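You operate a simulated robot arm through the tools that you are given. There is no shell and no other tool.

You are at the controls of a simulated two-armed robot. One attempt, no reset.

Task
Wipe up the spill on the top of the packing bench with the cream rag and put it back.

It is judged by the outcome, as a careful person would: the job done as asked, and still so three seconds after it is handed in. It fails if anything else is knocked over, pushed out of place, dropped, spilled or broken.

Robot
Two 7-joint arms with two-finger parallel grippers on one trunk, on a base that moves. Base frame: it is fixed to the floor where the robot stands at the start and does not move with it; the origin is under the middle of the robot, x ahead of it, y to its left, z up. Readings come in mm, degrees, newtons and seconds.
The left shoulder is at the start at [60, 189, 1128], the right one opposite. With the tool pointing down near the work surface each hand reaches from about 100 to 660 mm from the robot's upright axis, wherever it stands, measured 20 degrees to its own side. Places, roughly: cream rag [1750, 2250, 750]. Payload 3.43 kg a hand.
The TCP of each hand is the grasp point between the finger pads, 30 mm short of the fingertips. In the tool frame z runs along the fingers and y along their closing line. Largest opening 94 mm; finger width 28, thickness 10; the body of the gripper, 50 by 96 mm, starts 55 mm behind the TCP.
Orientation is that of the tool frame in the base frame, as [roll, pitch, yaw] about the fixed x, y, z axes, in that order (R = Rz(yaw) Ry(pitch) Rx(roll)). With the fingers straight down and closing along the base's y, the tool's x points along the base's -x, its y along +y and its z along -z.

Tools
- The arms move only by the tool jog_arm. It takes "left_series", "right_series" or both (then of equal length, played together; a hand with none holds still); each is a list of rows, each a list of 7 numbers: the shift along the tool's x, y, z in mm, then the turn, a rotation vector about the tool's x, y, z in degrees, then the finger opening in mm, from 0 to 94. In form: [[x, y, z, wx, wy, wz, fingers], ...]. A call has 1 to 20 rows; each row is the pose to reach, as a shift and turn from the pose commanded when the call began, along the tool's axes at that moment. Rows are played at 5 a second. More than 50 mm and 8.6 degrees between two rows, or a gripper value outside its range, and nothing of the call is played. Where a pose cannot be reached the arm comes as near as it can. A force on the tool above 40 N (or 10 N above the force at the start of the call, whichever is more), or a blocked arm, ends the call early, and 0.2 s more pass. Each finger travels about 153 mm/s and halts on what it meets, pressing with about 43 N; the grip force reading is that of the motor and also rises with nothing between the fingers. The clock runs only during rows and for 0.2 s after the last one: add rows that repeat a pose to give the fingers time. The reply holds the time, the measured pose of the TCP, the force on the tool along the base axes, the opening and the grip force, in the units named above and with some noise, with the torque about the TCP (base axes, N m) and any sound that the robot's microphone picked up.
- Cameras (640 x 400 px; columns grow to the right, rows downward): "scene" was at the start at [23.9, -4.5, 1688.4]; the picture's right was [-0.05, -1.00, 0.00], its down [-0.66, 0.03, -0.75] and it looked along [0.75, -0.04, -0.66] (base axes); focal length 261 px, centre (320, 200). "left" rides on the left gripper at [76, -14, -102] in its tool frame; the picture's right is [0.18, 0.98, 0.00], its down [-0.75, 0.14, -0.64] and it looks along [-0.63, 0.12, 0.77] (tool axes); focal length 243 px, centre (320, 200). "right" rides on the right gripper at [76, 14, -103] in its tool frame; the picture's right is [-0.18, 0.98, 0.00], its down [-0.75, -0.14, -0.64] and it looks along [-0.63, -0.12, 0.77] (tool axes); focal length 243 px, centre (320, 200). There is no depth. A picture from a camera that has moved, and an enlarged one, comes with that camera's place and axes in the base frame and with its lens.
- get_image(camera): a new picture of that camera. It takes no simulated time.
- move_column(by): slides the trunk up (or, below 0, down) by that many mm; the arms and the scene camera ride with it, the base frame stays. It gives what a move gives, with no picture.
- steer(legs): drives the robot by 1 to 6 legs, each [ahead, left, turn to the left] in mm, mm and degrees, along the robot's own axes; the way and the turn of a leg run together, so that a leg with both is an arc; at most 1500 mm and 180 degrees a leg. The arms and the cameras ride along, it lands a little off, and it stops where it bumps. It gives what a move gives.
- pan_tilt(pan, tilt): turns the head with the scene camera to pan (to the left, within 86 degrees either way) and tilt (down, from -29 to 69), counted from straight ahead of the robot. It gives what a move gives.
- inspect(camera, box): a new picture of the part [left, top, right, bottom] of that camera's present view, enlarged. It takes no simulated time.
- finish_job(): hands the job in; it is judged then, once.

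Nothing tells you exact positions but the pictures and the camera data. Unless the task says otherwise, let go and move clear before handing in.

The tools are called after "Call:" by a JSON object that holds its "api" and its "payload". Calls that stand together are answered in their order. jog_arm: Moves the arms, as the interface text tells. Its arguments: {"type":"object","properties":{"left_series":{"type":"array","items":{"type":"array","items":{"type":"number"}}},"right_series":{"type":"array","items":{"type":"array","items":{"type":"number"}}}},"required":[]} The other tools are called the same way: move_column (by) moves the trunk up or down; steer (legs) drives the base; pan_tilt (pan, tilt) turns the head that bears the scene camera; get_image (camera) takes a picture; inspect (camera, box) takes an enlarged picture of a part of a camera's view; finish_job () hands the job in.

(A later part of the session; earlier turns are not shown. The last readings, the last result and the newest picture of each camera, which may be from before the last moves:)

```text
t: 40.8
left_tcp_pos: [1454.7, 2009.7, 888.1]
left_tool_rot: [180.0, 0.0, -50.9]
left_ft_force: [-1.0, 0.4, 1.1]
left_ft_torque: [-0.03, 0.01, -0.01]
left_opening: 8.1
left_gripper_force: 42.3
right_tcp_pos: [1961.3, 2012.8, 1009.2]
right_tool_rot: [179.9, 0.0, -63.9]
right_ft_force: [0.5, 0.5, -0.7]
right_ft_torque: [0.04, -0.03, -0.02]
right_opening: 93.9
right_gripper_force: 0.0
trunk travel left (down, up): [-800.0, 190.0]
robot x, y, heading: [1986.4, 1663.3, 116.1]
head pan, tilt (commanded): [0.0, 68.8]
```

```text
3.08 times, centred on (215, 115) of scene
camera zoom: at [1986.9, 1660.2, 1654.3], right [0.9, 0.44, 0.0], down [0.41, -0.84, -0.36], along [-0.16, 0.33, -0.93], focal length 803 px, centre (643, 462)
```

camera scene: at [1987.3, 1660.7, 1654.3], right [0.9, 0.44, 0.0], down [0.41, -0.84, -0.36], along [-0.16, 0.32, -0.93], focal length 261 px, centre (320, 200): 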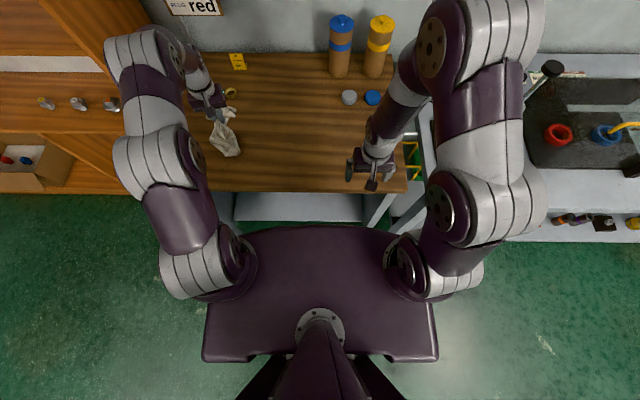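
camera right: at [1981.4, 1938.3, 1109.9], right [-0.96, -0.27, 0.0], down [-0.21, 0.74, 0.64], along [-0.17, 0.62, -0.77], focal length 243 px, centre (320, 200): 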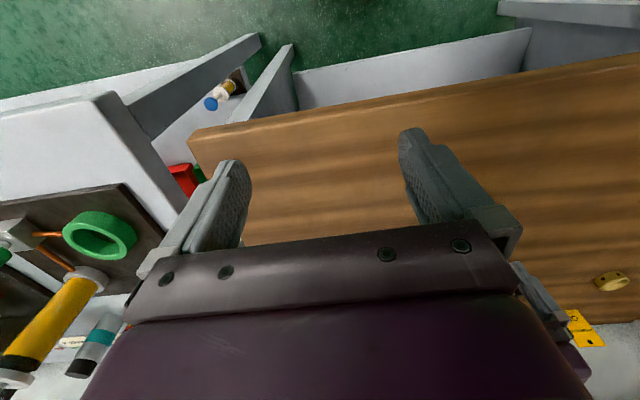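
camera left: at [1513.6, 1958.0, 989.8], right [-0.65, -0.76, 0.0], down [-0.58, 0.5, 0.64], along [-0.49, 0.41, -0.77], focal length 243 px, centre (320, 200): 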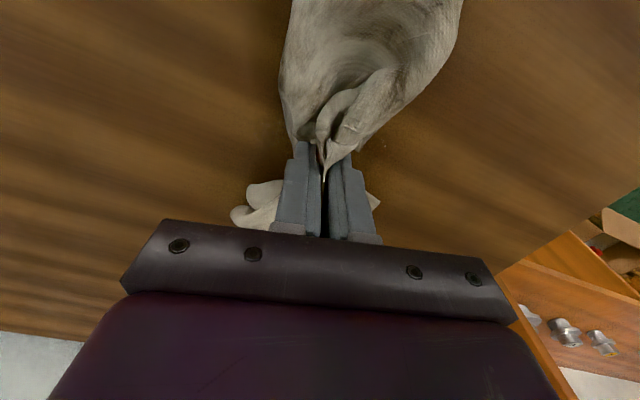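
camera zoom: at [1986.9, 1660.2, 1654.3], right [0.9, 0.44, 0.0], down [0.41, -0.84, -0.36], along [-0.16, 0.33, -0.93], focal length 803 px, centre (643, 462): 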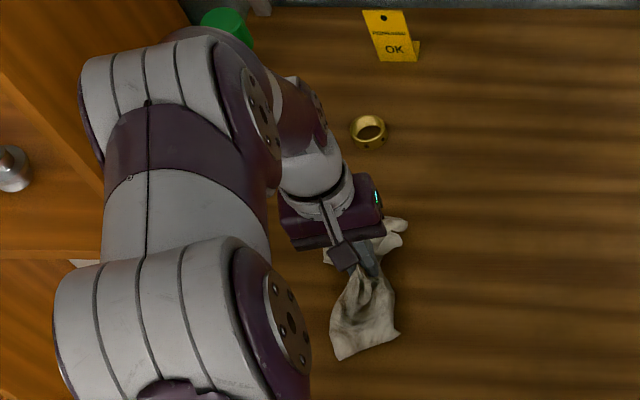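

The rag is resting lightly on the patch. I'll press a few millimetres more and start wiping left-right across it.

Call:
{"api": "jog_arm", "payload": {"left_series": [[0, 0, 2, 0, 0, 0, 0], [0, -20, 4, 0, 0, 0, 0], [0, -42, 4, 0, 0, 0, 0], [0, -65, 4, 0, 0, 0, 0], [0, -40, 4, 0, 0, 0, 0], [0, -15, 4, 0, 0, 0, 0], [0, 10, 4, 0, 0, 0, 0], [0, 35, 4, 0, 0, 0, 0], [0, 55, 4, 0, 0, 0, 0], [0, 30, 4, 0, 0, 0, 0], [0, 5, 4, 0, 0, 0, 0], [0, -20, 4, 0, 0, 0, 0], [0, -45, 4, 0, 0, 0, 0], [0, -65, 4, 0, 0, 0, 0], [0, -40, 4, 0, 0, 0, 0], [0, -15, 4, 0, 0, 0, 0], [0, 10, 4, 0, 0, 0, 0], [0, 35, 4, 0, 0, 0, 0], [0, 55, 4, 0, 0, 0, 0], [0, 55, 4, 0, 0, 0, 0]]}}

Call:
{"api": "get_image", "payload": {"camera": "left"}}

Call:
{"api": "inspect", "payload": {"camera": "scene", "box": [150, 50, 280, 180]}}

```text
t: 45.0
left_tcp_pos: [1413.2, 1972.6, 883.9]
left_tool_rot: [179.9, 0.1, -51.0]
left_ft_force: [1.6, 0.8, 2.0]
left_ft_torque: [0.0, 0.03, -0.04]
left_opening: 8.1
left_gripper_force: 42.0
right_tcp_pos: [1960.5, 2012.0, 1008.7]
right_tool_rot: [180.0, 0.0, -63.9]
right_ft_force: [0.3, -0.4, 0.8]
right_ft_torque: [-0.02, 0.04, 0.02]
right_opening: 93.7
right_gripper_force: 0.0
trunk travel left (down, up): [-800.0, 190.0]
robot x, y, heading: [1987.4, 1665.8, 116.3]
head pan, tilt (commanded): [0.0, 68.8]
```

```text
taken
camera left: at [1471.6, 1923.2, 985.1], right [-0.65, -0.76, 0.0], down [-0.59, 0.5, 0.64], along [-0.49, 0.41, -0.77], focal length 243 px, centre (320, 200)
```

left: 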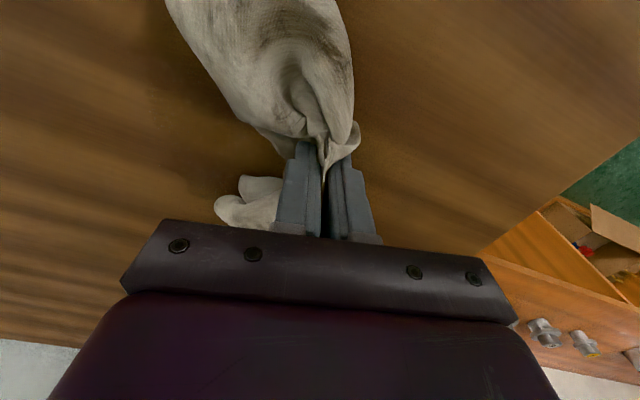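

```text
3.08 times, centred on (215, 115) of scene
camera zoom: at [1987.4, 1660.5, 1654.3], right [0.9, 0.44, 0.0], down [0.41, -0.84, -0.36], along [-0.16, 0.33, -0.93], focal length 803 px, centre (643, 462)
```

zoom: 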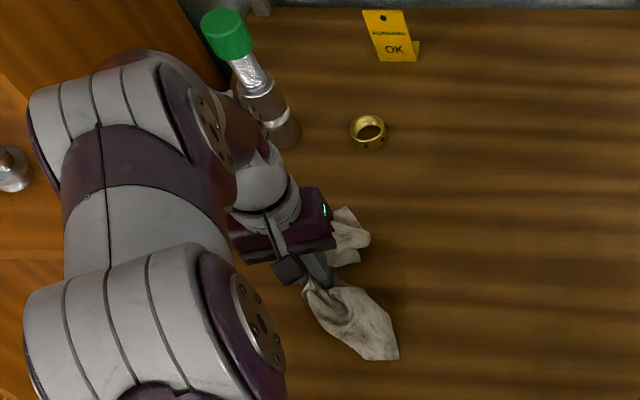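

The stroke worked with about 2 N of contact. I'll wipe more passes nearer and farther, pressing slightly more.

Call:
{"api": "jog_arm", "payload": {"left_series": [[-18, 0, 1, 0, 0, 0, 0], [-36, -5, 2, 0, 0, 0, 0], [-36, -30, 2, 0, 0, 0, 0], [-36, -55, 2, 0, 0, 0, 0], [-36, -80, 2, 0, 0, 0, 0], [-36, -105, 2, 0, 0, 0, 0], [-18, -115, 2, 0, 0, 0, 0], [0, -105, 2, 0, 0, 0, 0], [0, -80, 2, 0, 0, 0, 0], [0, -55, 2, 0, 0, 0, 0], [0, -30, 2, 0, 0, 0, 0], [0, -5, 2, 0, 0, 0, 0], [20, 0, 2, 0, 0, 0, 0], [38, -10, 2, 0, 0, 0, 0], [38, -35, 2, 0, 0, 0, 0], [38, -60, 2, 0, 0, 0, 0], [38, -85, 2, 0, 0, 0, 0], [38, -110, 2, 0, 0, 0, 0], [38, -130, 2, 0, 0, 0, 0], [38, -130, 2, 0, 0, 0, 0]]}}

Call:
{"api": "get_image", "payload": {"camera": "left"}}

Call:
{"api": "inspect", "payload": {"camera": "scene", "box": [150, 50, 280, 180]}}

```text
t: 49.2
left_tcp_pos: [1537.3, 2025.4, 882.6]
left_tool_rot: [180.0, 0.0, -50.9]
left_ft_force: [1.2, -0.7, 2.8]
left_ft_torque: [0.01, -0.03, -0.01]
left_opening: 8.2
left_gripper_force: 41.9
right_tcp_pos: [1960.8, 2012.7, 1008.9]
right_tool_rot: [-180.0, 0.0, -63.8]
right_ft_force: [0.0, -0.3, 0.6]
right_ft_torque: [-0.02, 0.0, 0.01]
right_opening: 93.8
right_gripper_force: 0.0
trunk travel left (down, up): [-800.0, 190.0]
robot x, y, heading: [1984.6, 1660.9, 116.1]
head pan, tilt (commanded): [0.0, 68.8]
```

```text
taken
camera left: at [1596.2, 1976.0, 983.7], right [-0.65, -0.76, 0.0], down [-0.59, 0.5, 0.64], along [-0.49, 0.42, -0.77], focal length 243 px, centre (320, 200)
```

left: 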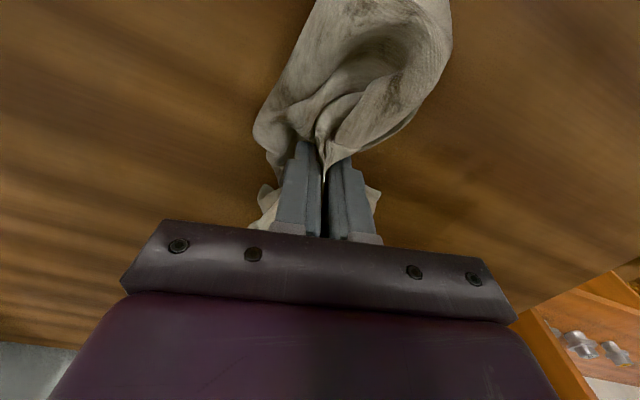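

```text
3.08 times, centred on (215, 115) of scene
camera zoom: at [1986.6, 1659.8, 1654.3], right [0.9, 0.44, 0.0], down [0.41, -0.84, -0.36], along [-0.16, 0.33, -0.93], focal length 803 px, centre (643, 462)
```

zoom: 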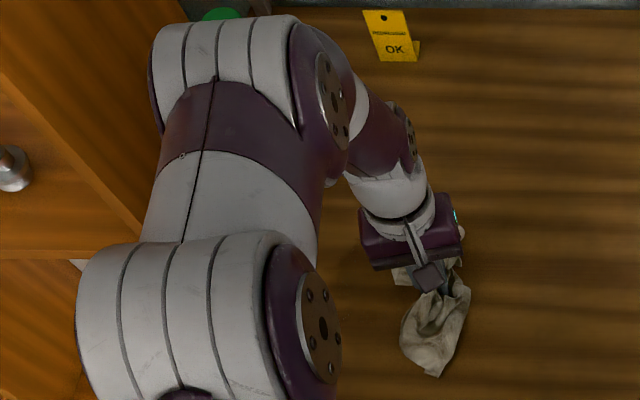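

I've wiped three bands across the patch. I'll lift clear and move right so the hand camera can check what remains.

Call:
{"api": "jog_arm", "payload": {"left_series": [[0, 0, -20, 0, 0, 0, 0], [0, 0, -50, 0, 0, 0, 0], [0, -20, -80, 0, 0, 0, 0], [0, -50, -100, 0, 0, 0, 0], [0, -80, -110, 0, 0, 0, 0], [0, -110, -110, 0, 0, 0, 0], [0, -110, -110, 0, 0, 0, 0]]}}

Call:
{"api": "get_image", "payload": {"camera": "left"}}

Call:
{"api": "get_image", "payload": {"camera": "scene"}}

```text
t: 50.8
left_tcp_pos: [1622.0, 2093.7, 994.0]
left_tool_rot: [180.0, 0.0, -50.9]
left_ft_force: [-1.0, 0.7, -0.6]
left_ft_torque: [-0.04, -0.01, 0.02]
left_opening: 8.2
left_gripper_force: 42.3
right_tcp_pos: [1960.0, 2011.6, 1009.6]
right_tool_rot: [180.0, 0.0, -63.8]
right_ft_force: [-0.3, 0.0, 0.2]
right_ft_torque: [0.03, 0.0, 0.0]
right_opening: 94.2
right_gripper_force: 0.0
trunk travel left (down, up): [-800.0, 190.0]
robot x, y, heading: [1983.7, 1662.9, 115.9]
head pan, tilt (commanded): [0.0, 68.8]
```

```text
taken
camera left: at [1681.0, 2044.8, 1094.7], right [-0.65, -0.76, 0.0], down [-0.59, 0.5, 0.64], along [-0.49, 0.41, -0.77], focal length 243 px, centre (320, 200)
```

left: 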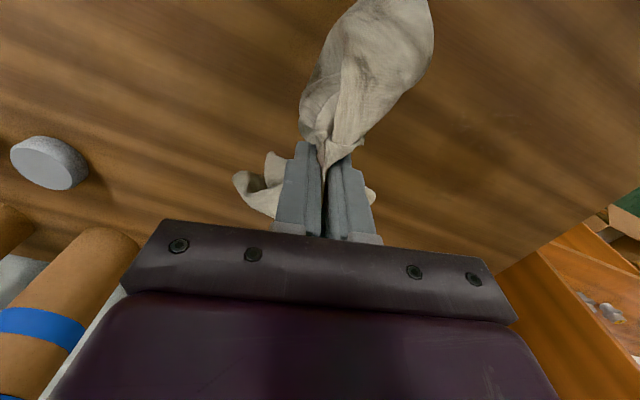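

```text
taken
camera scene: at [1986.2, 1659.7, 1654.3], right [0.9, 0.44, 0.0], down [0.41, -0.84, -0.36], along [-0.16, 0.33, -0.93], focal length 261 px, centre (320, 200)
```

scene: 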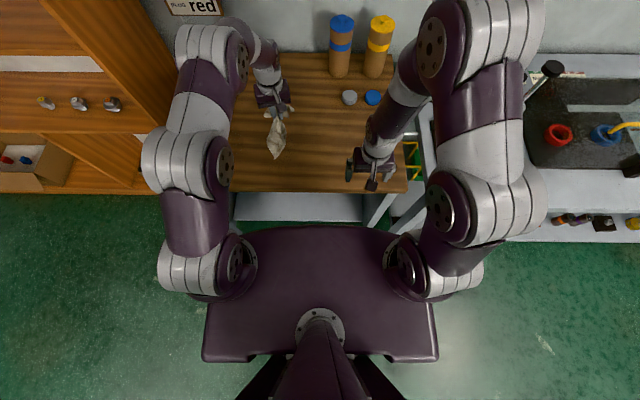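

I'll enlarge the wiped spot, which should be near (470, 160) in this picture.

Call:
{"api": "inspect", "payload": {"camera": "left", "box": [380, 60, 600, 240]}}

Call:
{"api": "inspect", "payload": {"camera": "left", "box": [430, 90, 550, 180]}}

```text
2.22 times, centred on (490, 150) of left
camera zoom: at [1681.0, 2044.8, 1094.7], right [-0.65, -0.76, 0.0], down [-0.59, 0.5, 0.64], along [-0.49, 0.41, -0.77], focal length 539 px, centre (-58, 311)
```

zoom: 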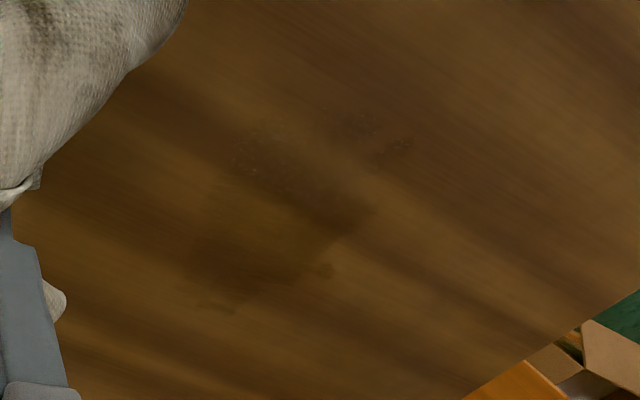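

```text
4.44 times, centred on (490, 135) of left
camera zoom: at [1681.0, 2044.8, 1094.7], right [-0.65, -0.76, 0.0], down [-0.59, 0.5, 0.64], along [-0.49, 0.41, -0.77], focal length 1078 px, centre (-436, 489)
```

zoom: 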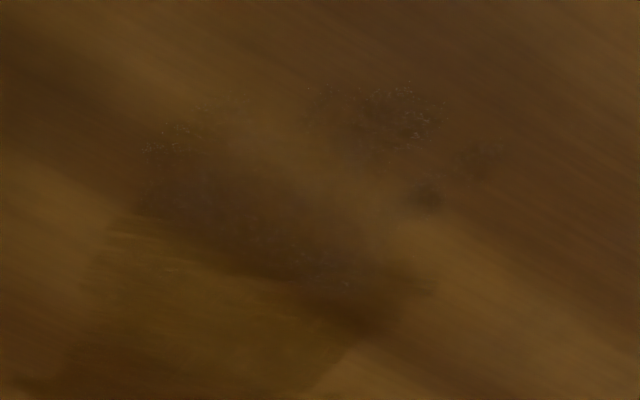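

The patch is much fainter but some residue and smearing remain, spread over roughly x 1410–1510 and y 1945–2060. I'll go back and make a closer-spaced set of passes with firmer pressure, starting at the far edge.

Call:
{"api": "jog_arm", "payload": {"left_series": [[-30, 35, 0, 0, 0, 0, 0], [-60, 75, 0, 0, 0, 0, 0], [-89, 115, 10, 0, 0, 0, 0], [-89, 118, 45, 0, 0, 0, 0], [-89, 118, 80, 0, 0, 0, 0], [-89, 118, 100, 0, 0, 0, 0], [-89, 118, 108, 0, 0, 0, 0], [-89, 118, 112, 0, 0, 0, 0], [-89, 118, 114, 0, 0, 0, 0], [-89, 118, 114, 0, 0, 0, 0]]}}

```text
refused: row 3 steps farther than a row can; nothing moved
```

Call:
{"api": "jog_arm", "payload": {"left_series": [[-25, 30, 0, 0, 0, 0, 0], [-50, 62, 0, 0, 0, 0, 0], [-75, 95, 0, 0, 0, 0, 0], [-89, 118, 20, 0, 0, 0, 0], [-89, 118, 50, 0, 0, 0, 0], [-89, 118, 80, 0, 0, 0, 0], [-89, 118, 100, 0, 0, 0, 0], [-89, 118, 108, 0, 0, 0, 0], [-89, 118, 112, 0, 0, 0, 0], [-89, 118, 114, 0, 0, 0, 0], [-89, 118, 114, 0, 0, 0, 0]]}}

Call:
{"api": "get_image", "payload": {"camera": "left"}}

Call:
{"api": "inspect", "payload": {"camera": "scene", "box": [150, 50, 280, 180]}}

```text
t: 53.2
left_tcp_pos: [1474.9, 2090.8, 883.1]
left_tool_rot: [180.0, 0.5, -50.8]
left_ft_force: [-5.2, 2.4, 30.1]
left_ft_torque: [0.03, -0.07, -0.03]
left_opening: 7.8
left_gripper_force: 42.1
right_tcp_pos: [1961.3, 2010.1, 1008.8]
right_tool_rot: [180.0, 0.1, -63.9]
right_ft_force: [-0.3, -0.6, 0.6]
right_ft_torque: [0.0, 0.01, 0.0]
right_opening: 93.9
right_gripper_force: 0.0
trunk travel left (down, up): [-800.0, 190.0]
robot x, y, heading: [1990.5, 1665.9, 116.2]
head pan, tilt (commanded): [0.0, 68.8]
```

```text
taken
camera left: at [1533.8, 2039.5, 983.7], right [-0.65, -0.76, 0.0], down [-0.58, 0.49, 0.65], along [-0.49, 0.42, -0.76], focal length 243 px, centre (320, 200)
```

left: 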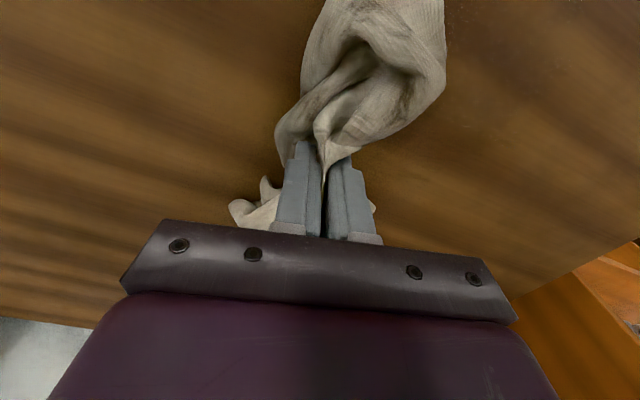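

```text
3.08 times, centred on (215, 115) of scene
camera zoom: at [1989.7, 1657.2, 1654.6], right [0.9, 0.44, 0.0], down [0.41, -0.84, -0.36], along [-0.16, 0.33, -0.93], focal length 803 px, centre (643, 462)
```

zoom: 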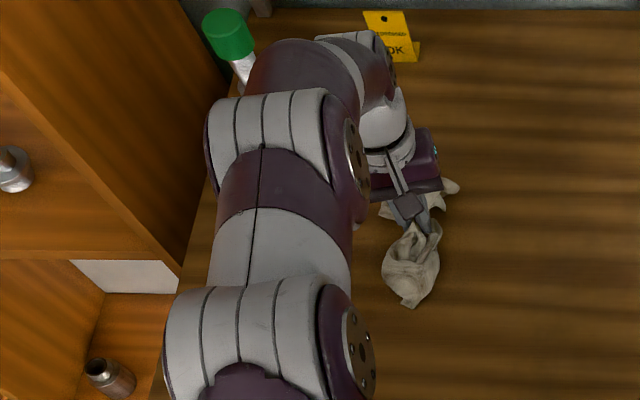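

Contact is firm at about 30 N, a bit more than needed. I'll ease up 1.5 mm and rake line by line toward me.

Call:
{"api": "jog_arm", "payload": {"left_series": [[0, 0, -1.5, 0, 0, 0, 0], [0, 25, -1.5, 0, 0, 0, 0], [0, 50, -1.5, 0, 0, 0, 0], [0, 75, -1.5, 0, 0, 0, 0], [0, 100, -1.5, 0, 0, 0, 0], [0, 125, -1.5, 0, 0, 0, 0], [20, 125, -1.5, 0, 0, 0, 0], [20, 100, -1.5, 0, 0, 0, 0], [20, 75, -1.5, 0, 0, 0, 0], [20, 50, -1.5, 0, 0, 0, 0], [20, 25, -1.5, 0, 0, 0, 0], [20, 0, -1.5, 0, 0, 0, 0], [40, 0, -1.5, 0, 0, 0, 0], [40, 25, -1.5, 0, 0, 0, 0], [40, 50, -1.5, 0, 0, 0, 0], [40, 75, -1.5, 0, 0, 0, 0], [40, 100, -1.5, 0, 0, 0, 0], [40, 125, -1.5, 0, 0, 0, 0], [60, 125, -1.5, 0, 0, 0, 0], [60, 100, -1.5, 0, 0, 0, 0]]}}

```text
t: 55.4
left_tcp_pos: [1441.2, 2036.1, 882.6]
left_tool_rot: [179.8, 0.3, -50.8]
left_ft_force: [3.1, -7.0, 20.5]
left_ft_torque: [-0.2, -0.24, -0.04]
left_opening: 8.1
left_gripper_force: 41.8
right_tcp_pos: [1962.4, 2011.2, 1007.7]
right_tool_rot: [179.8, 0.1, -63.8]
right_ft_force: [0.0, -0.3, -0.1]
right_ft_torque: [0.0, 0.01, 0.02]
right_opening: 93.9
right_gripper_force: 0.1
trunk travel left (down, up): [-800.0, 190.0]
robot x, y, heading: [1986.4, 1662.1, 116.0]
head pan, tilt (commanded): [0.0, 68.8]
stopped in row 10 (left hand): the force on the tool passed its limit at 40 N (the readings are from after the stop); the commanded pose is now the measured one
```

The cloth bunched and pressed too hard, so the call stopped at 40 N with nothing harmed. I'll ease up 1.5 mm and continue the passes.

Call:
{"api": "jog_arm", "payload": {"left_series": [[0, 0, -1.5, 0, 0, 0, 0], [0, -20, -1.5, 0, 0, 0, 0], [0, -40, -1.5, 0, 0, 0, 0], [0, -60, -1.5, 0, 0, 0, 0], [20, -60, -1.5, 0, 0, 0, 0], [20, -35, -1.5, 0, 0, 0, 0], [20, -10, -1.5, 0, 0, 0, 0], [20, 15, -1.5, 0, 0, 0, 0], [20, 40, -1.5, 0, 0, 0, 0], [20, 62, -1.5, 0, 0, 0, 0], [40, 62, -1.5, 0, 0, 0, 0], [40, 37, -1.5, 0, 0, 0, 0], [40, 12, -1.5, 0, 0, 0, 0], [40, -13, -1.5, 0, 0, 0, 0], [40, -38, -1.5, 0, 0, 0, 0], [40, -60, -1.5, 0, 0, 0, 0], [60, -60, -1.5, 0, 0, 0, 0], [60, -35, -1.5, 0, 0, 0, 0], [60, -10, -1.5, 0, 0, 0, 0], [60, -10, -1.5, 0, 0, 0, 0]]}}

Call:
{"api": "get_image", "payload": {"camera": "left"}}

```text
t: 59.5
left_tcp_pos: [1487.3, 1996.8, 883.4]
left_tool_rot: [179.8, 0.0, -50.8]
left_ft_force: [6.2, 2.6, 19.1]
left_ft_torque: [0.1, -0.37, 0.0]
left_opening: 7.8
left_gripper_force: 41.8
right_tcp_pos: [1963.1, 2012.1, 1008.4]
right_tool_rot: [179.8, 0.1, -63.8]
right_ft_force: [0.0, -0.1, -0.3]
right_ft_torque: [0.02, -0.01, 0.02]
right_opening: 93.9
right_gripper_force: 0.0
trunk travel left (down, up): [-800.0, 190.0]
robot x, y, heading: [1983.4, 1661.0, 116.2]
head pan, tilt (commanded): [0.0, 68.8]
```

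```text
taken
camera left: at [1547.3, 1945.7, 984.2], right [-0.65, -0.76, 0.0], down [-0.58, 0.5, 0.64], along [-0.49, 0.41, -0.77], focal length 243 px, centre (320, 200)
```

left: 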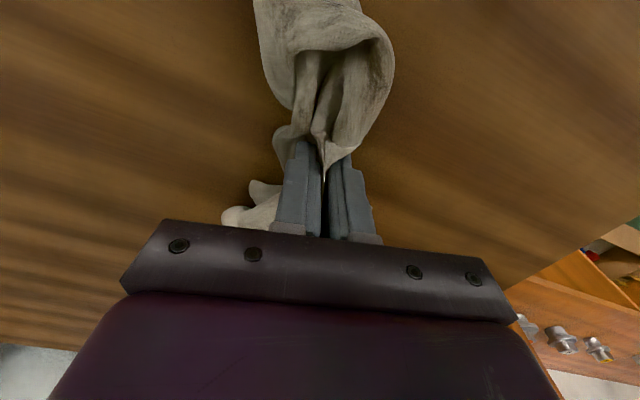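

Good, steady pressure of about 19 N. I'll finish the near-side lines.

Call:
{"api": "jog_arm", "payload": {"left_series": [[0, 20, -0.5, 0, 0, 0, 0], [0, 45, -0.5, 0, 0, 0, 0], [0, 70, -0.5, 0, 0, 0, 0], [20, 72, -0.5, 0, 0, 0, 0], [20, 47, -0.5, 0, 0, 0, 0], [20, 22, -0.5, 0, 0, 0, 0], [20, -3, -0.5, 0, 0, 0, 0], [20, -28, -0.5, 0, 0, 0, 0], [20, -48, -0.5, 0, 0, 0, 0], [40, -48, -0.5, 0, 0, 0, 0], [40, -23, -0.5, 0, 0, 0, 0], [40, 2, -0.5, 0, 0, 0, 0], [40, 27, -0.5, 0, 0, 0, 0], [40, 52, -0.5, 0, 0, 0, 0], [40, 70, -0.5, 0, 0, 0, 0], [20, 60, -0.5, 0, 0, 0, 0], [0, 45, -0.5, 0, 0, 0, 0], [-20, 30, -0.5, 0, 0, 0, 0], [-40, 15, -0.5, 0, 0, 0, 0], [-40, 15, -0.5, 0, 0, 0, 0]]}}

```text
t: 63.8
left_tcp_pos: [1448.3, 2017.4, 883.7]
left_tool_rot: [180.0, 0.1, -50.8]
left_ft_force: [-0.3, -5.6, 13.2]
left_ft_torque: [-0.23, -0.07, -0.07]
left_opening: 7.9
left_gripper_force: 42.2
right_tcp_pos: [1960.1, 2010.6, 1009.4]
right_tool_rot: [-179.9, 0.0, -63.8]
right_ft_force: [0.0, 0.2, -0.4]
right_ft_torque: [-0.03, 0.01, -0.02]
right_opening: 94.4
right_gripper_force: 0.0
trunk travel left (down, up): [-800.0, 190.0]
robot x, y, heading: [1986.9, 1660.2, 115.9]
head pan, tilt (commanded): [0.0, 68.8]
```

The passes are done. I'll lift off and move right to check the spot again.

Call:
{"api": "jog_arm", "payload": {"left_series": [[0, 0, -20, 0, 0, 0, 0], [0, 0, -50, 0, 0, 0, 0], [5, -20, -85, 0, 0, 0, 0], [15, -50, -110, 0, 0, 0, 0], [25, -90, -130, 0, 0, 0, 0], [35, -130, -140, 0, 0, 0, 0], [45, -170, -150, 0, 0, 0, 0], [50, -200, -160, 0, 0, 0, 0], [50, -200, -160, 0, 0, 0, 0]]}}

Call:
{"api": "get_image", "payload": {"camera": "left"}}

Call:
{"api": "get_image", "payload": {"camera": "scene"}}

```text
t: 65.8
left_tcp_pos: [1635.9, 2106.5, 1042.3]
left_tool_rot: [180.0, 0.0, -50.8]
left_ft_force: [-0.6, -0.7, -0.3]
left_ft_torque: [0.01, 0.01, 0.0]
left_opening: 8.0
left_gripper_force: 41.7
right_tcp_pos: [1959.4, 2012.1, 1007.5]
right_tool_rot: [180.0, -0.1, -63.7]
right_ft_force: [-0.5, -0.2, -0.3]
right_ft_torque: [0.01, 0.01, -0.05]
right_opening: 94.3
right_gripper_force: 0.1
trunk travel left (down, up): [-800.0, 190.0]
robot x, y, heading: [1986.1, 1661.5, 116.2]
head pan, tilt (commanded): [0.0, 68.8]
```

```text
taken
camera left: at [1694.4, 2056.2, 1143.1], right [-0.65, -0.76, 0.0], down [-0.59, 0.49, 0.64], along [-0.49, 0.41, -0.77], focal length 243 px, centre (320, 200)
```

left: 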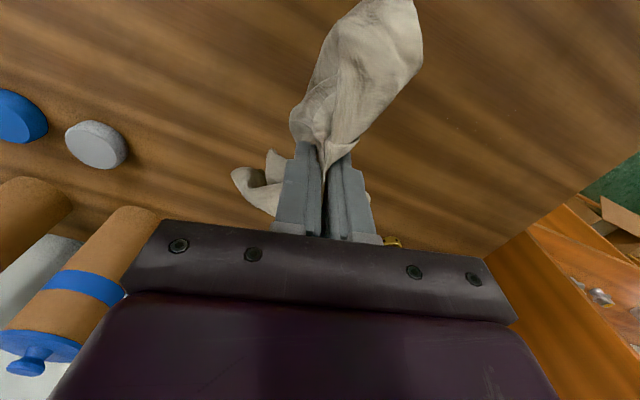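

```text
taken
camera scene: at [1985.8, 1659.9, 1654.3], right [0.9, 0.44, 0.0], down [0.41, -0.84, -0.36], along [-0.16, 0.33, -0.93], focal length 261 px, centre (320, 200)
```

scene: 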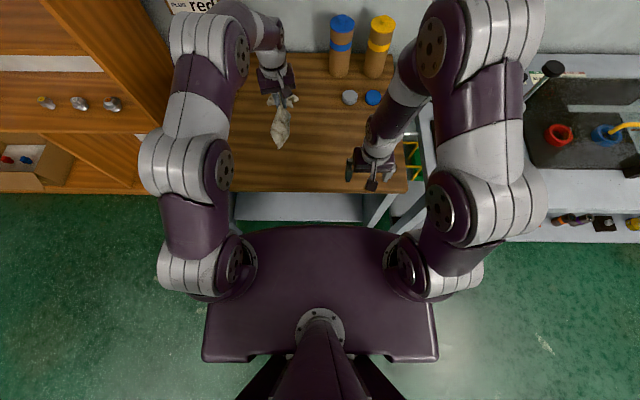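

The wiped spot should be near (464, 146) here. I'll zoom in on it.

Call:
{"api": "inspect", "payload": {"camera": "left", "box": [390, 60, 590, 220]}}

Call:
{"api": "inspect", "payload": {"camera": "left", "box": [410, 90, 520, 180]}}

```text
2.50 times, centred on (490, 140) of left
camera zoom: at [1694.4, 2056.2, 1143.1], right [-0.65, -0.76, 0.0], down [-0.59, 0.49, 0.64], along [-0.49, 0.41, -0.77], focal length 606 px, centre (-105, 350)
```

zoom: 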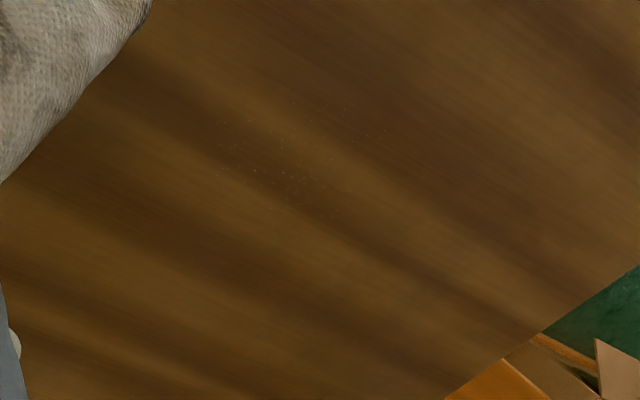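

```text
4.44 times, centred on (465, 135) of left
camera zoom: at [1694.4, 2056.2, 1143.1], right [-0.65, -0.76, 0.0], down [-0.59, 0.49, 0.64], along [-0.49, 0.41, -0.77], focal length 1078 px, centre (-324, 489)
```

zoom: 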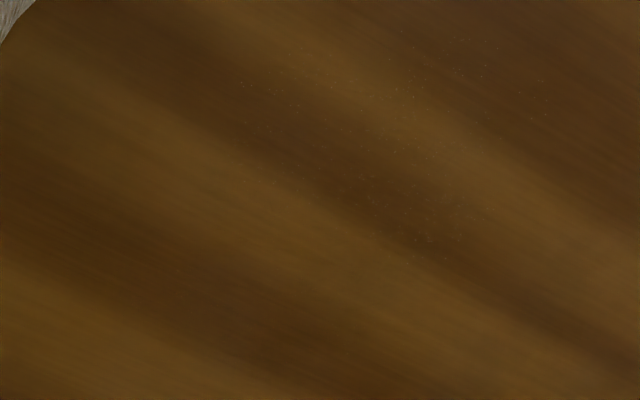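

The dark patch is gone; only a few tiny specks remain on its near side (about x 1447–1502, y 1946–2010). I'll give that area one more set of close-spaced passes.

Call:
{"api": "jog_arm", "payload": {"left_series": [[10, 38, 0, 0, 0, 0, 0], [20, 76, 0, 0, 0, 0, 0], [30, 114, 0, 0, 0, 0, 0], [37, 142, 20, 0, 0, 0, 0], [37, 142, 60, 0, 0, 0, 0], [37, 142, 100, 0, 0, 0, 0], [37, 142, 130, 0, 0, 0, 0], [37, 142, 146, 0, 0, 0, 0], [37, 142, 154, 0, 0, 0, 0], [37, 142, 157, 0, 0, 0, 0], [37, 142, 157, 0, 0, 0, 0]]}}

```text
t: 68.2
left_tcp_pos: [1547.3, 1986.7, 886.5]
left_tool_rot: [179.8, 0.0, -50.8]
left_ft_force: [0.8, 0.0, 1.5]
left_ft_torque: [0.01, 0.0, -0.05]
left_opening: 7.6
left_gripper_force: 42.1
right_tcp_pos: [1959.7, 2011.9, 1008.5]
right_tool_rot: [180.0, 0.0, -63.9]
right_ft_force: [0.0, 0.2, 0.0]
right_ft_torque: [0.04, 0.0, 0.01]
right_opening: 94.2
right_gripper_force: 0.1
trunk travel left (down, up): [-800.0, 190.0]
robot x, y, heading: [1983.4, 1664.2, 116.2]
head pan, tilt (commanded): [0.0, 68.8]
```

Light contact at 1.5 N. I'll press 3 mm more and rake across in 15–18 mm lines.

Call:
{"api": "jog_arm", "payload": {"left_series": [[0, 0, 3, 0, 0, 0, 0], [0, 30, 3, 0, 0, 0, 0], [0, 60, 3, 0, 0, 0, 0], [0, 90, 3, 0, 0, 0, 0], [0, 118, 3, 0, 0, 0, 0], [-17, 118, 3, 0, 0, 0, 0], [-17, 88, 3, 0, 0, 0, 0], [-17, 58, 3, 0, 0, 0, 0], [-17, 28, 3, 0, 0, 0, 0], [-17, 0, 3, 0, 0, 0, 0], [-34, 0, 3, 0, 0, 0, 0], [-34, 30, 3, 0, 0, 0, 0], [-34, 60, 3, 0, 0, 0, 0], [-34, 90, 3, 0, 0, 0, 0], [-34, 118, 3, 0, 0, 0, 0], [-51, 118, 3, 0, 0, 0, 0], [-51, 88, 3, 0, 0, 0, 0], [-51, 58, 3, 0, 0, 0, 0], [-51, 28, 3, 0, 0, 0, 0], [-51, 0, 3, 0, 0, 0, 0]]}}

```text
t: 72.3
left_tcp_pos: [1517.6, 2027.4, 882.2]
left_tool_rot: [179.8, -0.1, -50.8]
left_ft_force: [-0.1, 0.6, 0.2]
left_ft_torque: [0.0, 0.02, 0.02]
left_opening: 8.1
left_gripper_force: 41.8
right_tcp_pos: [1960.5, 2013.1, 1008.7]
right_tool_rot: [-180.0, 0.0, -63.8]
right_ft_force: [0.2, 0.1, -0.1]
right_ft_torque: [0.03, -0.02, -0.01]
right_opening: 94.0
right_gripper_force: 0.0
trunk travel left (down, up): [-800.0, 190.0]
robot x, y, heading: [1984.2, 1661.6, 116.2]
head pan, tilt (commanded): [0.0, 68.8]
```

Pressure dropped at the end of that pass. I'll continue with a bit more pressure, then add cross strokes in the front-back direction.

Call:
{"api": "jog_arm", "payload": {"left_series": [[-17, 0, 0.8, 0, 0, 0, 0], [-17, 30, 0.8, 0, 0, 0, 0], [-17, 60, 0.8, 0, 0, 0, 0], [-17, 90, 0.8, 0, 0, 0, 0], [-17, 110, 0.8, 0, 0, 0, 0], [10, 110, 0.8, 0, 0, 0, 0], [35, 95, 0.8, 0, 0, 0, 0], [10, 90, 0.8, 0, 0, 0, 0], [-15, 85, 0.8, 0, 0, 0, 0], [10, 75, 0.8, 0, 0, 0, 0], [40, 70, 0.8, 0, 0, 0, 0], [10, 60, 0.8, 0, 0, 0, 0], [-15, 55, 0.8, 0, 0, 0, 0], [15, 45, 0.8, 0, 0, 0, 0], [40, 40, 0.8, 0, 0, 0, 0], [15, 30, 0.8, 0, 0, 0, 0], [-15, 25, 0.8, 0, 0, 0, 0], [15, 15, 0.8, 0, 0, 0, 0], [40, 5, 0.8, 0, 0, 0, 0], [40, 5, 0.8, 0, 0, 0, 0]]}}

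```text
t: 76.5
left_tcp_pos: [1539.0, 1992.3, 881.4]
left_tool_rot: [180.0, 0.0, -50.9]
left_ft_force: [0.3, 0.4, 2.1]
left_ft_torque: [0.02, -0.01, 0.0]
left_opening: 8.0
left_gripper_force: 42.8
right_tcp_pos: [1960.4, 2011.3, 1008.9]
right_tool_rot: [180.0, 0.0, -63.8]
right_ft_force: [0.1, -0.1, 0.3]
right_ft_torque: [-0.03, -0.03, 0.0]
right_opening: 93.8
right_gripper_force: 0.1
trunk travel left (down, up): [-800.0, 190.0]
robot x, y, heading: [1985.8, 1664.1, 115.9]
head pan, tilt (commanded): [0.0, 68.8]
```

Cross strokes are done. I'll lift and check again from the right.

Call:
{"api": "jog_arm", "payload": {"left_series": [[0, 0, -20, 0, 0, 0, 0], [0, 0, -55, 0, 0, 0, 0], [-5, -15, -90, 0, 0, 0, 0], [-15, -45, -120, 0, 0, 0, 0], [-25, -80, -145, 0, 0, 0, 0], [-35, -115, -160, 0, 0, 0, 0], [-40, -140, -160, 0, 0, 0, 0], [-40, -140, -160, 0, 0, 0, 0]]}}

Call:
{"api": "get_image", "payload": {"camera": "left"}}

Call:
{"api": "inspect", "payload": {"camera": "left", "box": [390, 60, 590, 220]}}

Call:
{"api": "inspect", "payload": {"camera": "left", "box": [410, 80, 530, 170]}}

```text
t: 78.3
left_tcp_pos: [1622.3, 2112.2, 1042.7]
left_tool_rot: [-179.9, 0.0, -50.7]
left_ft_force: [-0.3, 0.3, -0.6]
left_ft_torque: [0.03, 0.0, -0.01]
left_opening: 7.8
left_gripper_force: 41.1
right_tcp_pos: [1960.3, 2010.7, 1009.2]
right_tool_rot: [-180.0, 0.0, -63.8]
right_ft_force: [-0.8, -0.5, -0.3]
right_ft_torque: [0.04, 0.03, 0.0]
right_opening: 93.9
right_gripper_force: 0.1
trunk travel left (down, up): [-800.0, 190.0]
robot x, y, heading: [1984.7, 1661.3, 116.2]
head pan, tilt (commanded): [0.0, 68.8]
```

```text
taken
camera left: at [1680.4, 2062.2, 1142.8], right [-0.65, -0.76, 0.0], down [-0.59, 0.49, 0.64], along [-0.49, 0.41, -0.77], focal length 243 px, centre (320, 200)
```

left: 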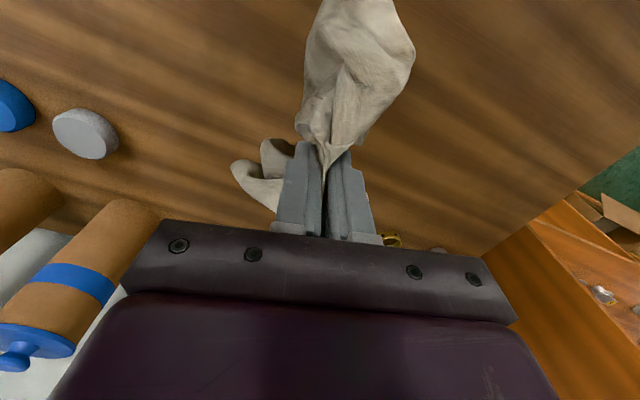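

```text
2.50 times, centred on (490, 140) of left
camera zoom: at [1680.4, 2062.2, 1142.8], right [-0.65, -0.76, 0.0], down [-0.59, 0.49, 0.64], along [-0.49, 0.41, -0.77], focal length 606 px, centre (-105, 350)
```

zoom: 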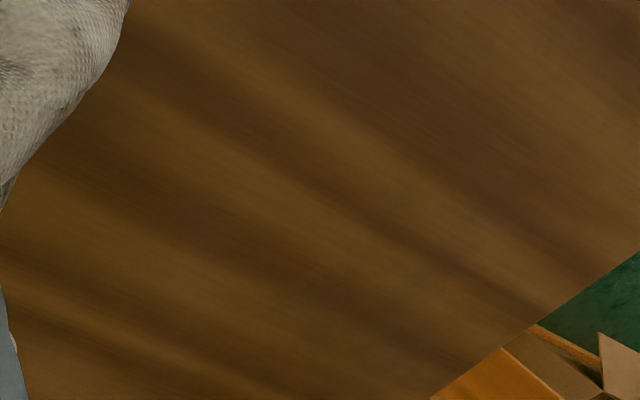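

```text
4.44 times, centred on (470, 125) of left
camera zoom: at [1680.4, 2062.2, 1142.8], right [-0.65, -0.76, 0.0], down [-0.59, 0.49, 0.64], along [-0.49, 0.41, -0.77], focal length 1078 px, centre (-347, 533)
```

zoom: 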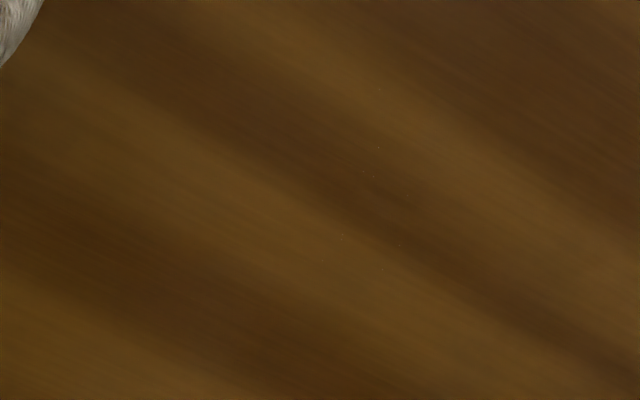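

It's almost clean; only a couple of tiny specks are left near [1454, 1986]. One last short set of passes there.

Call:
{"api": "jog_arm", "payload": {"left_series": [[0, 40, 0, 0, 0, 0, 0], [0, 80, 0, 0, 0, 0, 0], [-2, 120, 0, 0, 0, 0, 0], [-5, 150, 20, 0, 0, 0, 0], [-5, 150, 60, 0, 0, 0, 0], [-5, 150, 100, 0, 0, 0, 0], [-5, 150, 130, 0, 0, 0, 0], [-5, 150, 148, 0, 0, 0, 0], [-5, 150, 156, 0, 0, 0, 0], [-5, 150, 158, 0, 0, 0, 0], [-5, 150, 158, 0, 0, 0, 0]]}}

Call:
{"api": "jog_arm", "payload": {"left_series": [[0, 0, 0.5, 0, 0, 0, 0], [0, 30, 0.5, 0, 0, 0, 0], [0, 60, 0.5, 0, 0, 0, 0], [0, 90, 0.5, 0, 0, 0, 0], [-15, 95, 0.5, 0, 0, 0, 0], [-15, 65, 0.5, 0, 0, 0, 0], [-15, 35, 0.5, 0, 0, 0, 0], [-15, 5, 0.5, 0, 0, 0, 0], [15, 5, 0.5, 0, 0, 0, 0], [15, 35, 0.5, 0, 0, 0, 0], [15, 65, 0.5, 0, 0, 0, 0], [15, 90, 0.5, 0, 0, 0, 0], [0, 75, 0.5, 0, 0, 0, 0], [-20, 65, 0.5, 0, 0, 0, 0], [5, 55, 0.5, 0, 0, 0, 0], [25, 45, 0.5, 0, 0, 0, 0], [0, 35, 0.5, 0, 0, 0, 0], [-20, 20, 0.5, 0, 0, 0, 0], [0, 0, 0.5, 0, 0, 0, 0], [0, -20, 0.5, 0, 0, 0, 0]]}}

Call:
{"api": "jog_arm", "payload": {"left_series": [[0, 0, -20, 0, 0, 0, 0], [0, 0, -55, 0, 0, 0, 0], [0, -20, -90, 0, 0, 0, 0], [0, -50, -120, 0, 0, 0, 0], [0, -85, -145, 0, 0, 0, 0], [0, -120, -160, 0, 0, 0, 0], [0, -140, -160, 0, 0, 0, 0], [0, -140, -160, 0, 0, 0, 0]]}}

Call:
{"api": "get_image", "payload": {"camera": "left"}}

Call:
{"api": "inspect", "payload": {"camera": "left", "box": [380, 50, 620, 230]}}

Call:
{"api": "inspect", "payload": {"camera": "left", "box": [410, 80, 530, 170]}}

```text
t: 80.8
left_tcp_pos: [1501.3, 2022.2, 884.8]
left_tool_rot: [179.9, 0.1, -50.8]
left_ft_force: [-0.5, -0.2, 8.2]
left_ft_torque: [0.07, -0.03, 0.0]
left_opening: 8.1
left_gripper_force: 42.2
right_tcp_pos: [1960.1, 2012.2, 1008.2]
right_tool_rot: [180.0, 0.0, -63.9]
right_ft_force: [0.2, 0.7, 0.9]
right_ft_torque: [-0.03, 0.0, 0.02]
right_opening: 94.0
right_gripper_force: 0.1
trunk travel left (down, up): [-800.0, 190.0]
robot x, y, heading: [1981.3, 1666.2, 116.1]
head pan, tilt (commanded): [0.0, 68.8]
```

```text
t: 85.0
left_tcp_pos: [1518.6, 2034.2, 882.8]
left_tool_rot: [179.8, 0.0, -50.9]
left_ft_force: [-0.8, -3.5, 6.9]
left_ft_torque: [-0.04, 0.04, 0.0]
left_opening: 8.0
left_gripper_force: 42.1
right_tcp_pos: [1960.2, 2011.4, 1007.2]
right_tool_rot: [-179.9, -0.1, -63.8]
right_ft_force: [-0.7, 0.7, -0.2]
right_ft_torque: [0.0, -0.04, -0.01]
right_opening: 93.9
right_gripper_force: 0.0
trunk travel left (down, up): [-800.0, 190.0]
robot x, y, heading: [1984.7, 1660.6, 116.3]
head pan, tilt (commanded): [0.0, 68.8]
```

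```text
t: 86.8
left_tcp_pos: [1625.5, 2121.2, 1044.9]
left_tool_rot: [179.9, 0.0, -50.8]
left_ft_force: [0.8, -0.4, 0.6]
left_ft_torque: [-0.01, 0.01, 0.0]
left_opening: 7.9
left_gripper_force: 41.9
right_tcp_pos: [1960.2, 2012.5, 1008.8]
right_tool_rot: [180.0, 0.0, -63.8]
right_ft_force: [-0.1, -0.5, 0.0]
right_ft_torque: [0.01, -0.02, -0.02]
right_opening: 94.1
right_gripper_force: 0.0
trunk travel left (down, up): [-800.0, 190.0]
robot x, y, heading: [1983.1, 1662.9, 116.2]
head pan, tilt (commanded): [0.0, 68.8]
```

```text
taken
camera left: at [1683.9, 2071.8, 1144.6], right [-0.65, -0.76, 0.0], down [-0.58, 0.5, 0.64], along [-0.49, 0.41, -0.77], focal length 243 px, centre (320, 200)
```

left: 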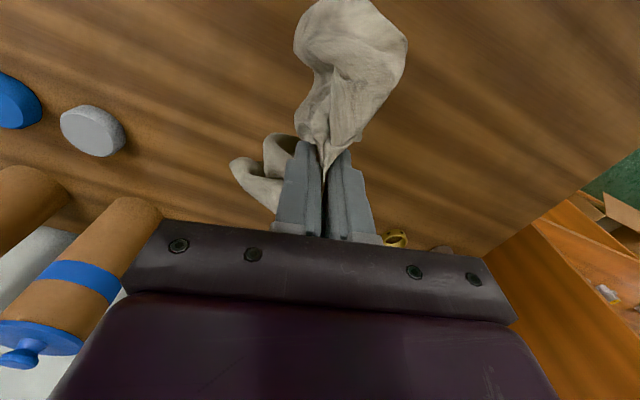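

```text
2.22 times, centred on (500, 140) of left
camera zoom: at [1683.9, 2071.8, 1144.6], right [-0.65, -0.76, 0.0], down [-0.58, 0.5, 0.64], along [-0.49, 0.41, -0.77], focal length 539 px, centre (-80, 333)
```

zoom: 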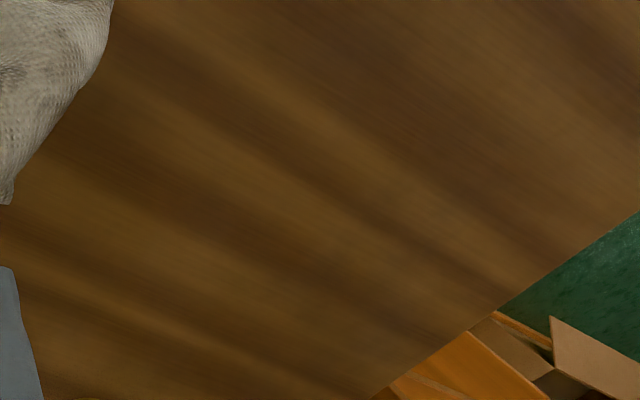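

```text
4.44 times, centred on (470, 125) of left
camera zoom: at [1683.9, 2071.8, 1144.6], right [-0.65, -0.76, 0.0], down [-0.58, 0.5, 0.64], along [-0.49, 0.41, -0.77], focal length 1078 px, centre (-347, 533)
```

zoom: 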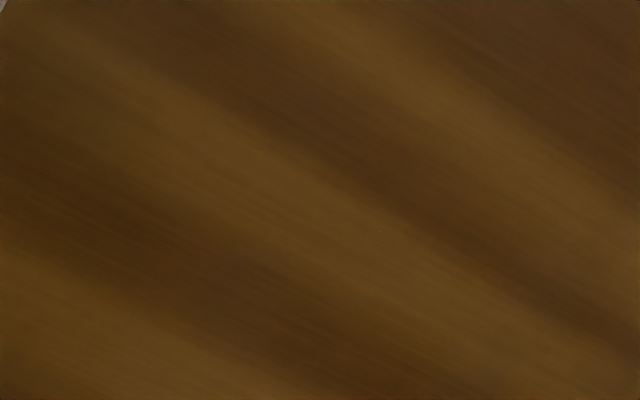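

The spot is clean now. I'll carry the rag back to its original place at [1688, 2174] and lower it.

Call:
{"api": "jog_arm", "payload": {"left_series": [[0, -25, 0, 0, 0, 0, 0], [-1, -55, 0, 0, 0, 0, 0], [-2, -81, 0, 0, 0, 0, 0], [-2, -81, 30, 0, 0, 0, 0], [-2, -81, 65, 0, 0, 0, 0], [-2, -81, 100, 0, 0, 0, 0], [-2, -81, 125, 0, 0, 0, 0], [-2, -81, 145, 0, 0, 0, 0], [-2, -81, 156, 0, 0, 0, 0], [-2, -81, 156, 0, 0, 0, 0]]}}

Call:
{"api": "get_image", "payload": {"camera": "left"}}

Call:
{"api": "get_image", "payload": {"camera": "scene"}}

```text
t: 89.0
left_tcp_pos: [1687.8, 2174.7, 887.5]
left_tool_rot: [180.0, 0.1, -50.9]
left_ft_force: [0.3, 1.0, 1.2]
left_ft_torque: [0.02, 0.0, -0.01]
left_opening: 8.2
left_gripper_force: 41.9
left hand out of reach, approached as far as the arm can: row 2, 3, 4
right_tcp_pos: [1960.0, 2012.1, 1008.7]
right_tool_rot: [-180.0, 0.0, -63.7]
right_ft_force: [-1.4, -0.9, -0.4]
right_ft_torque: [-0.01, 0.0, -0.01]
right_opening: 94.0
right_gripper_force: 0.0
trunk travel left (down, up): [-800.0, 190.0]
robot x, y, heading: [1986.1, 1663.0, 116.0]
head pan, tilt (commanded): [0.0, 68.8]
```

```text
taken
camera left: at [1746.6, 2124.9, 987.7], right [-0.65, -0.76, 0.0], down [-0.58, 0.49, 0.64], along [-0.49, 0.41, -0.77], focal length 243 px, centre (320, 200)
```

left: 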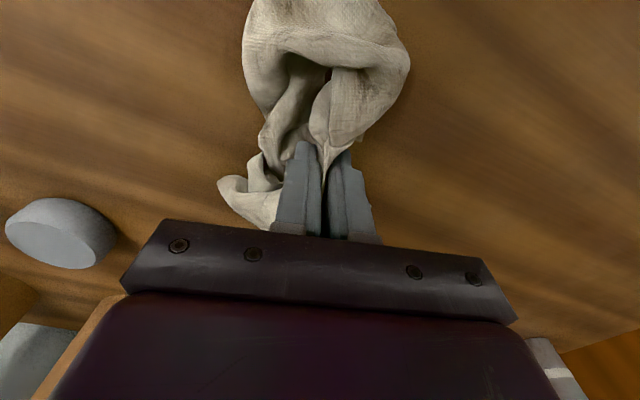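

```text
taken
camera scene: at [1986.8, 1659.9, 1654.3], right [0.9, 0.44, 0.0], down [0.41, -0.84, -0.36], along [-0.16, 0.33, -0.93], focal length 261 px, centre (320, 200)
```

scene: 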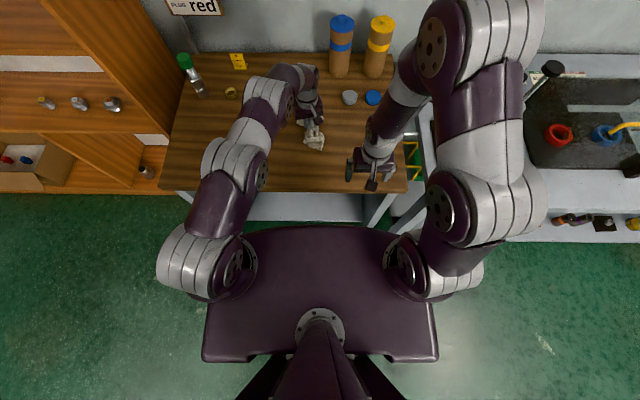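

The rag is back over its original place and touching the bench. I'll open the fingers gently and then rise straight up.

Call:
{"api": "jog_arm", "payload": {"left_series": [[0, 0, 2, 0, 0, 0, 0], [0, 0, 2, 0, 0, 0, 12], [0, 0, 2, 0, 0, 0, 25], [0, 0, 2, 0, 0, 0, 40], [0, 0, 2, 0, 0, 0, 50], [0, 0, 2, 0, 0, 0, 50], [0, 0, -5, 0, 0, 0, 50], [0, 0, -15, 0, 0, 0, 50], [0, 0, -30, 0, 0, 0, 50], [0, 0, -50, 0, 0, 0, 50], [0, 0, -70, 0, 0, 0, 50], [0, 0, -70, 0, 0, 0, 50]]}}

Call:
{"api": "get_image", "payload": {"camera": "left"}}

Call:
{"api": "inspect", "payload": {"camera": "scene", "box": [150, 50, 400, 200]}}

```text
t: 91.5
left_tcp_pos: [1687.3, 2175.5, 957.5]
left_tool_rot: [179.9, 0.0, -50.8]
left_ft_force: [0.0, -0.1, -0.6]
left_ft_torque: [0.02, -0.02, 0.0]
left_opening: 50.2
left_gripper_force: 0.0
right_tcp_pos: [1961.2, 2012.4, 1007.8]
right_tool_rot: [-180.0, 0.0, -63.7]
right_ft_force: [0.5, -0.7, -0.2]
right_ft_torque: [0.0, -0.02, -0.02]
right_opening: 93.9
right_gripper_force: 0.1
trunk travel left (down, up): [-800.0, 190.0]
robot x, y, heading: [1987.4, 1661.9, 116.1]
head pan, tilt (commanded): [0.0, 68.8]
```

```text
taken
camera left: at [1746.4, 2124.9, 1058.3], right [-0.65, -0.76, 0.0], down [-0.58, 0.5, 0.64], along [-0.49, 0.41, -0.77], focal length 243 px, centre (320, 200)
```

left: 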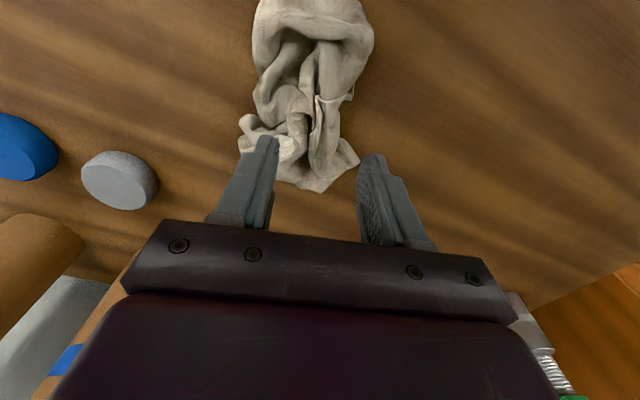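

```text
2.56 times, centred on (275, 125) of scene
camera zoom: at [1986.5, 1660.4, 1654.3], right [0.9, 0.44, 0.0], down [0.41, -0.84, -0.36], along [-0.16, 0.32, -0.93], focal length 668 px, centre (435, 392)
```

zoom: 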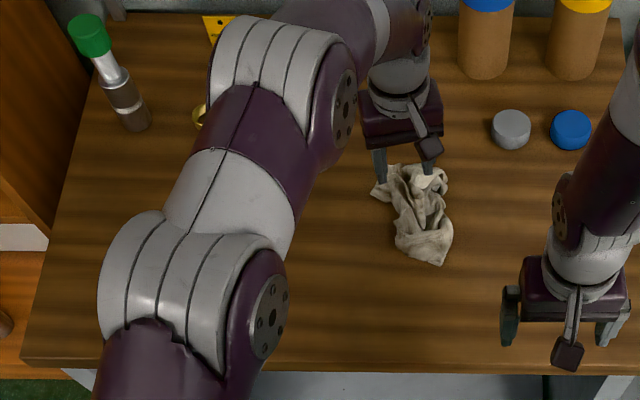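

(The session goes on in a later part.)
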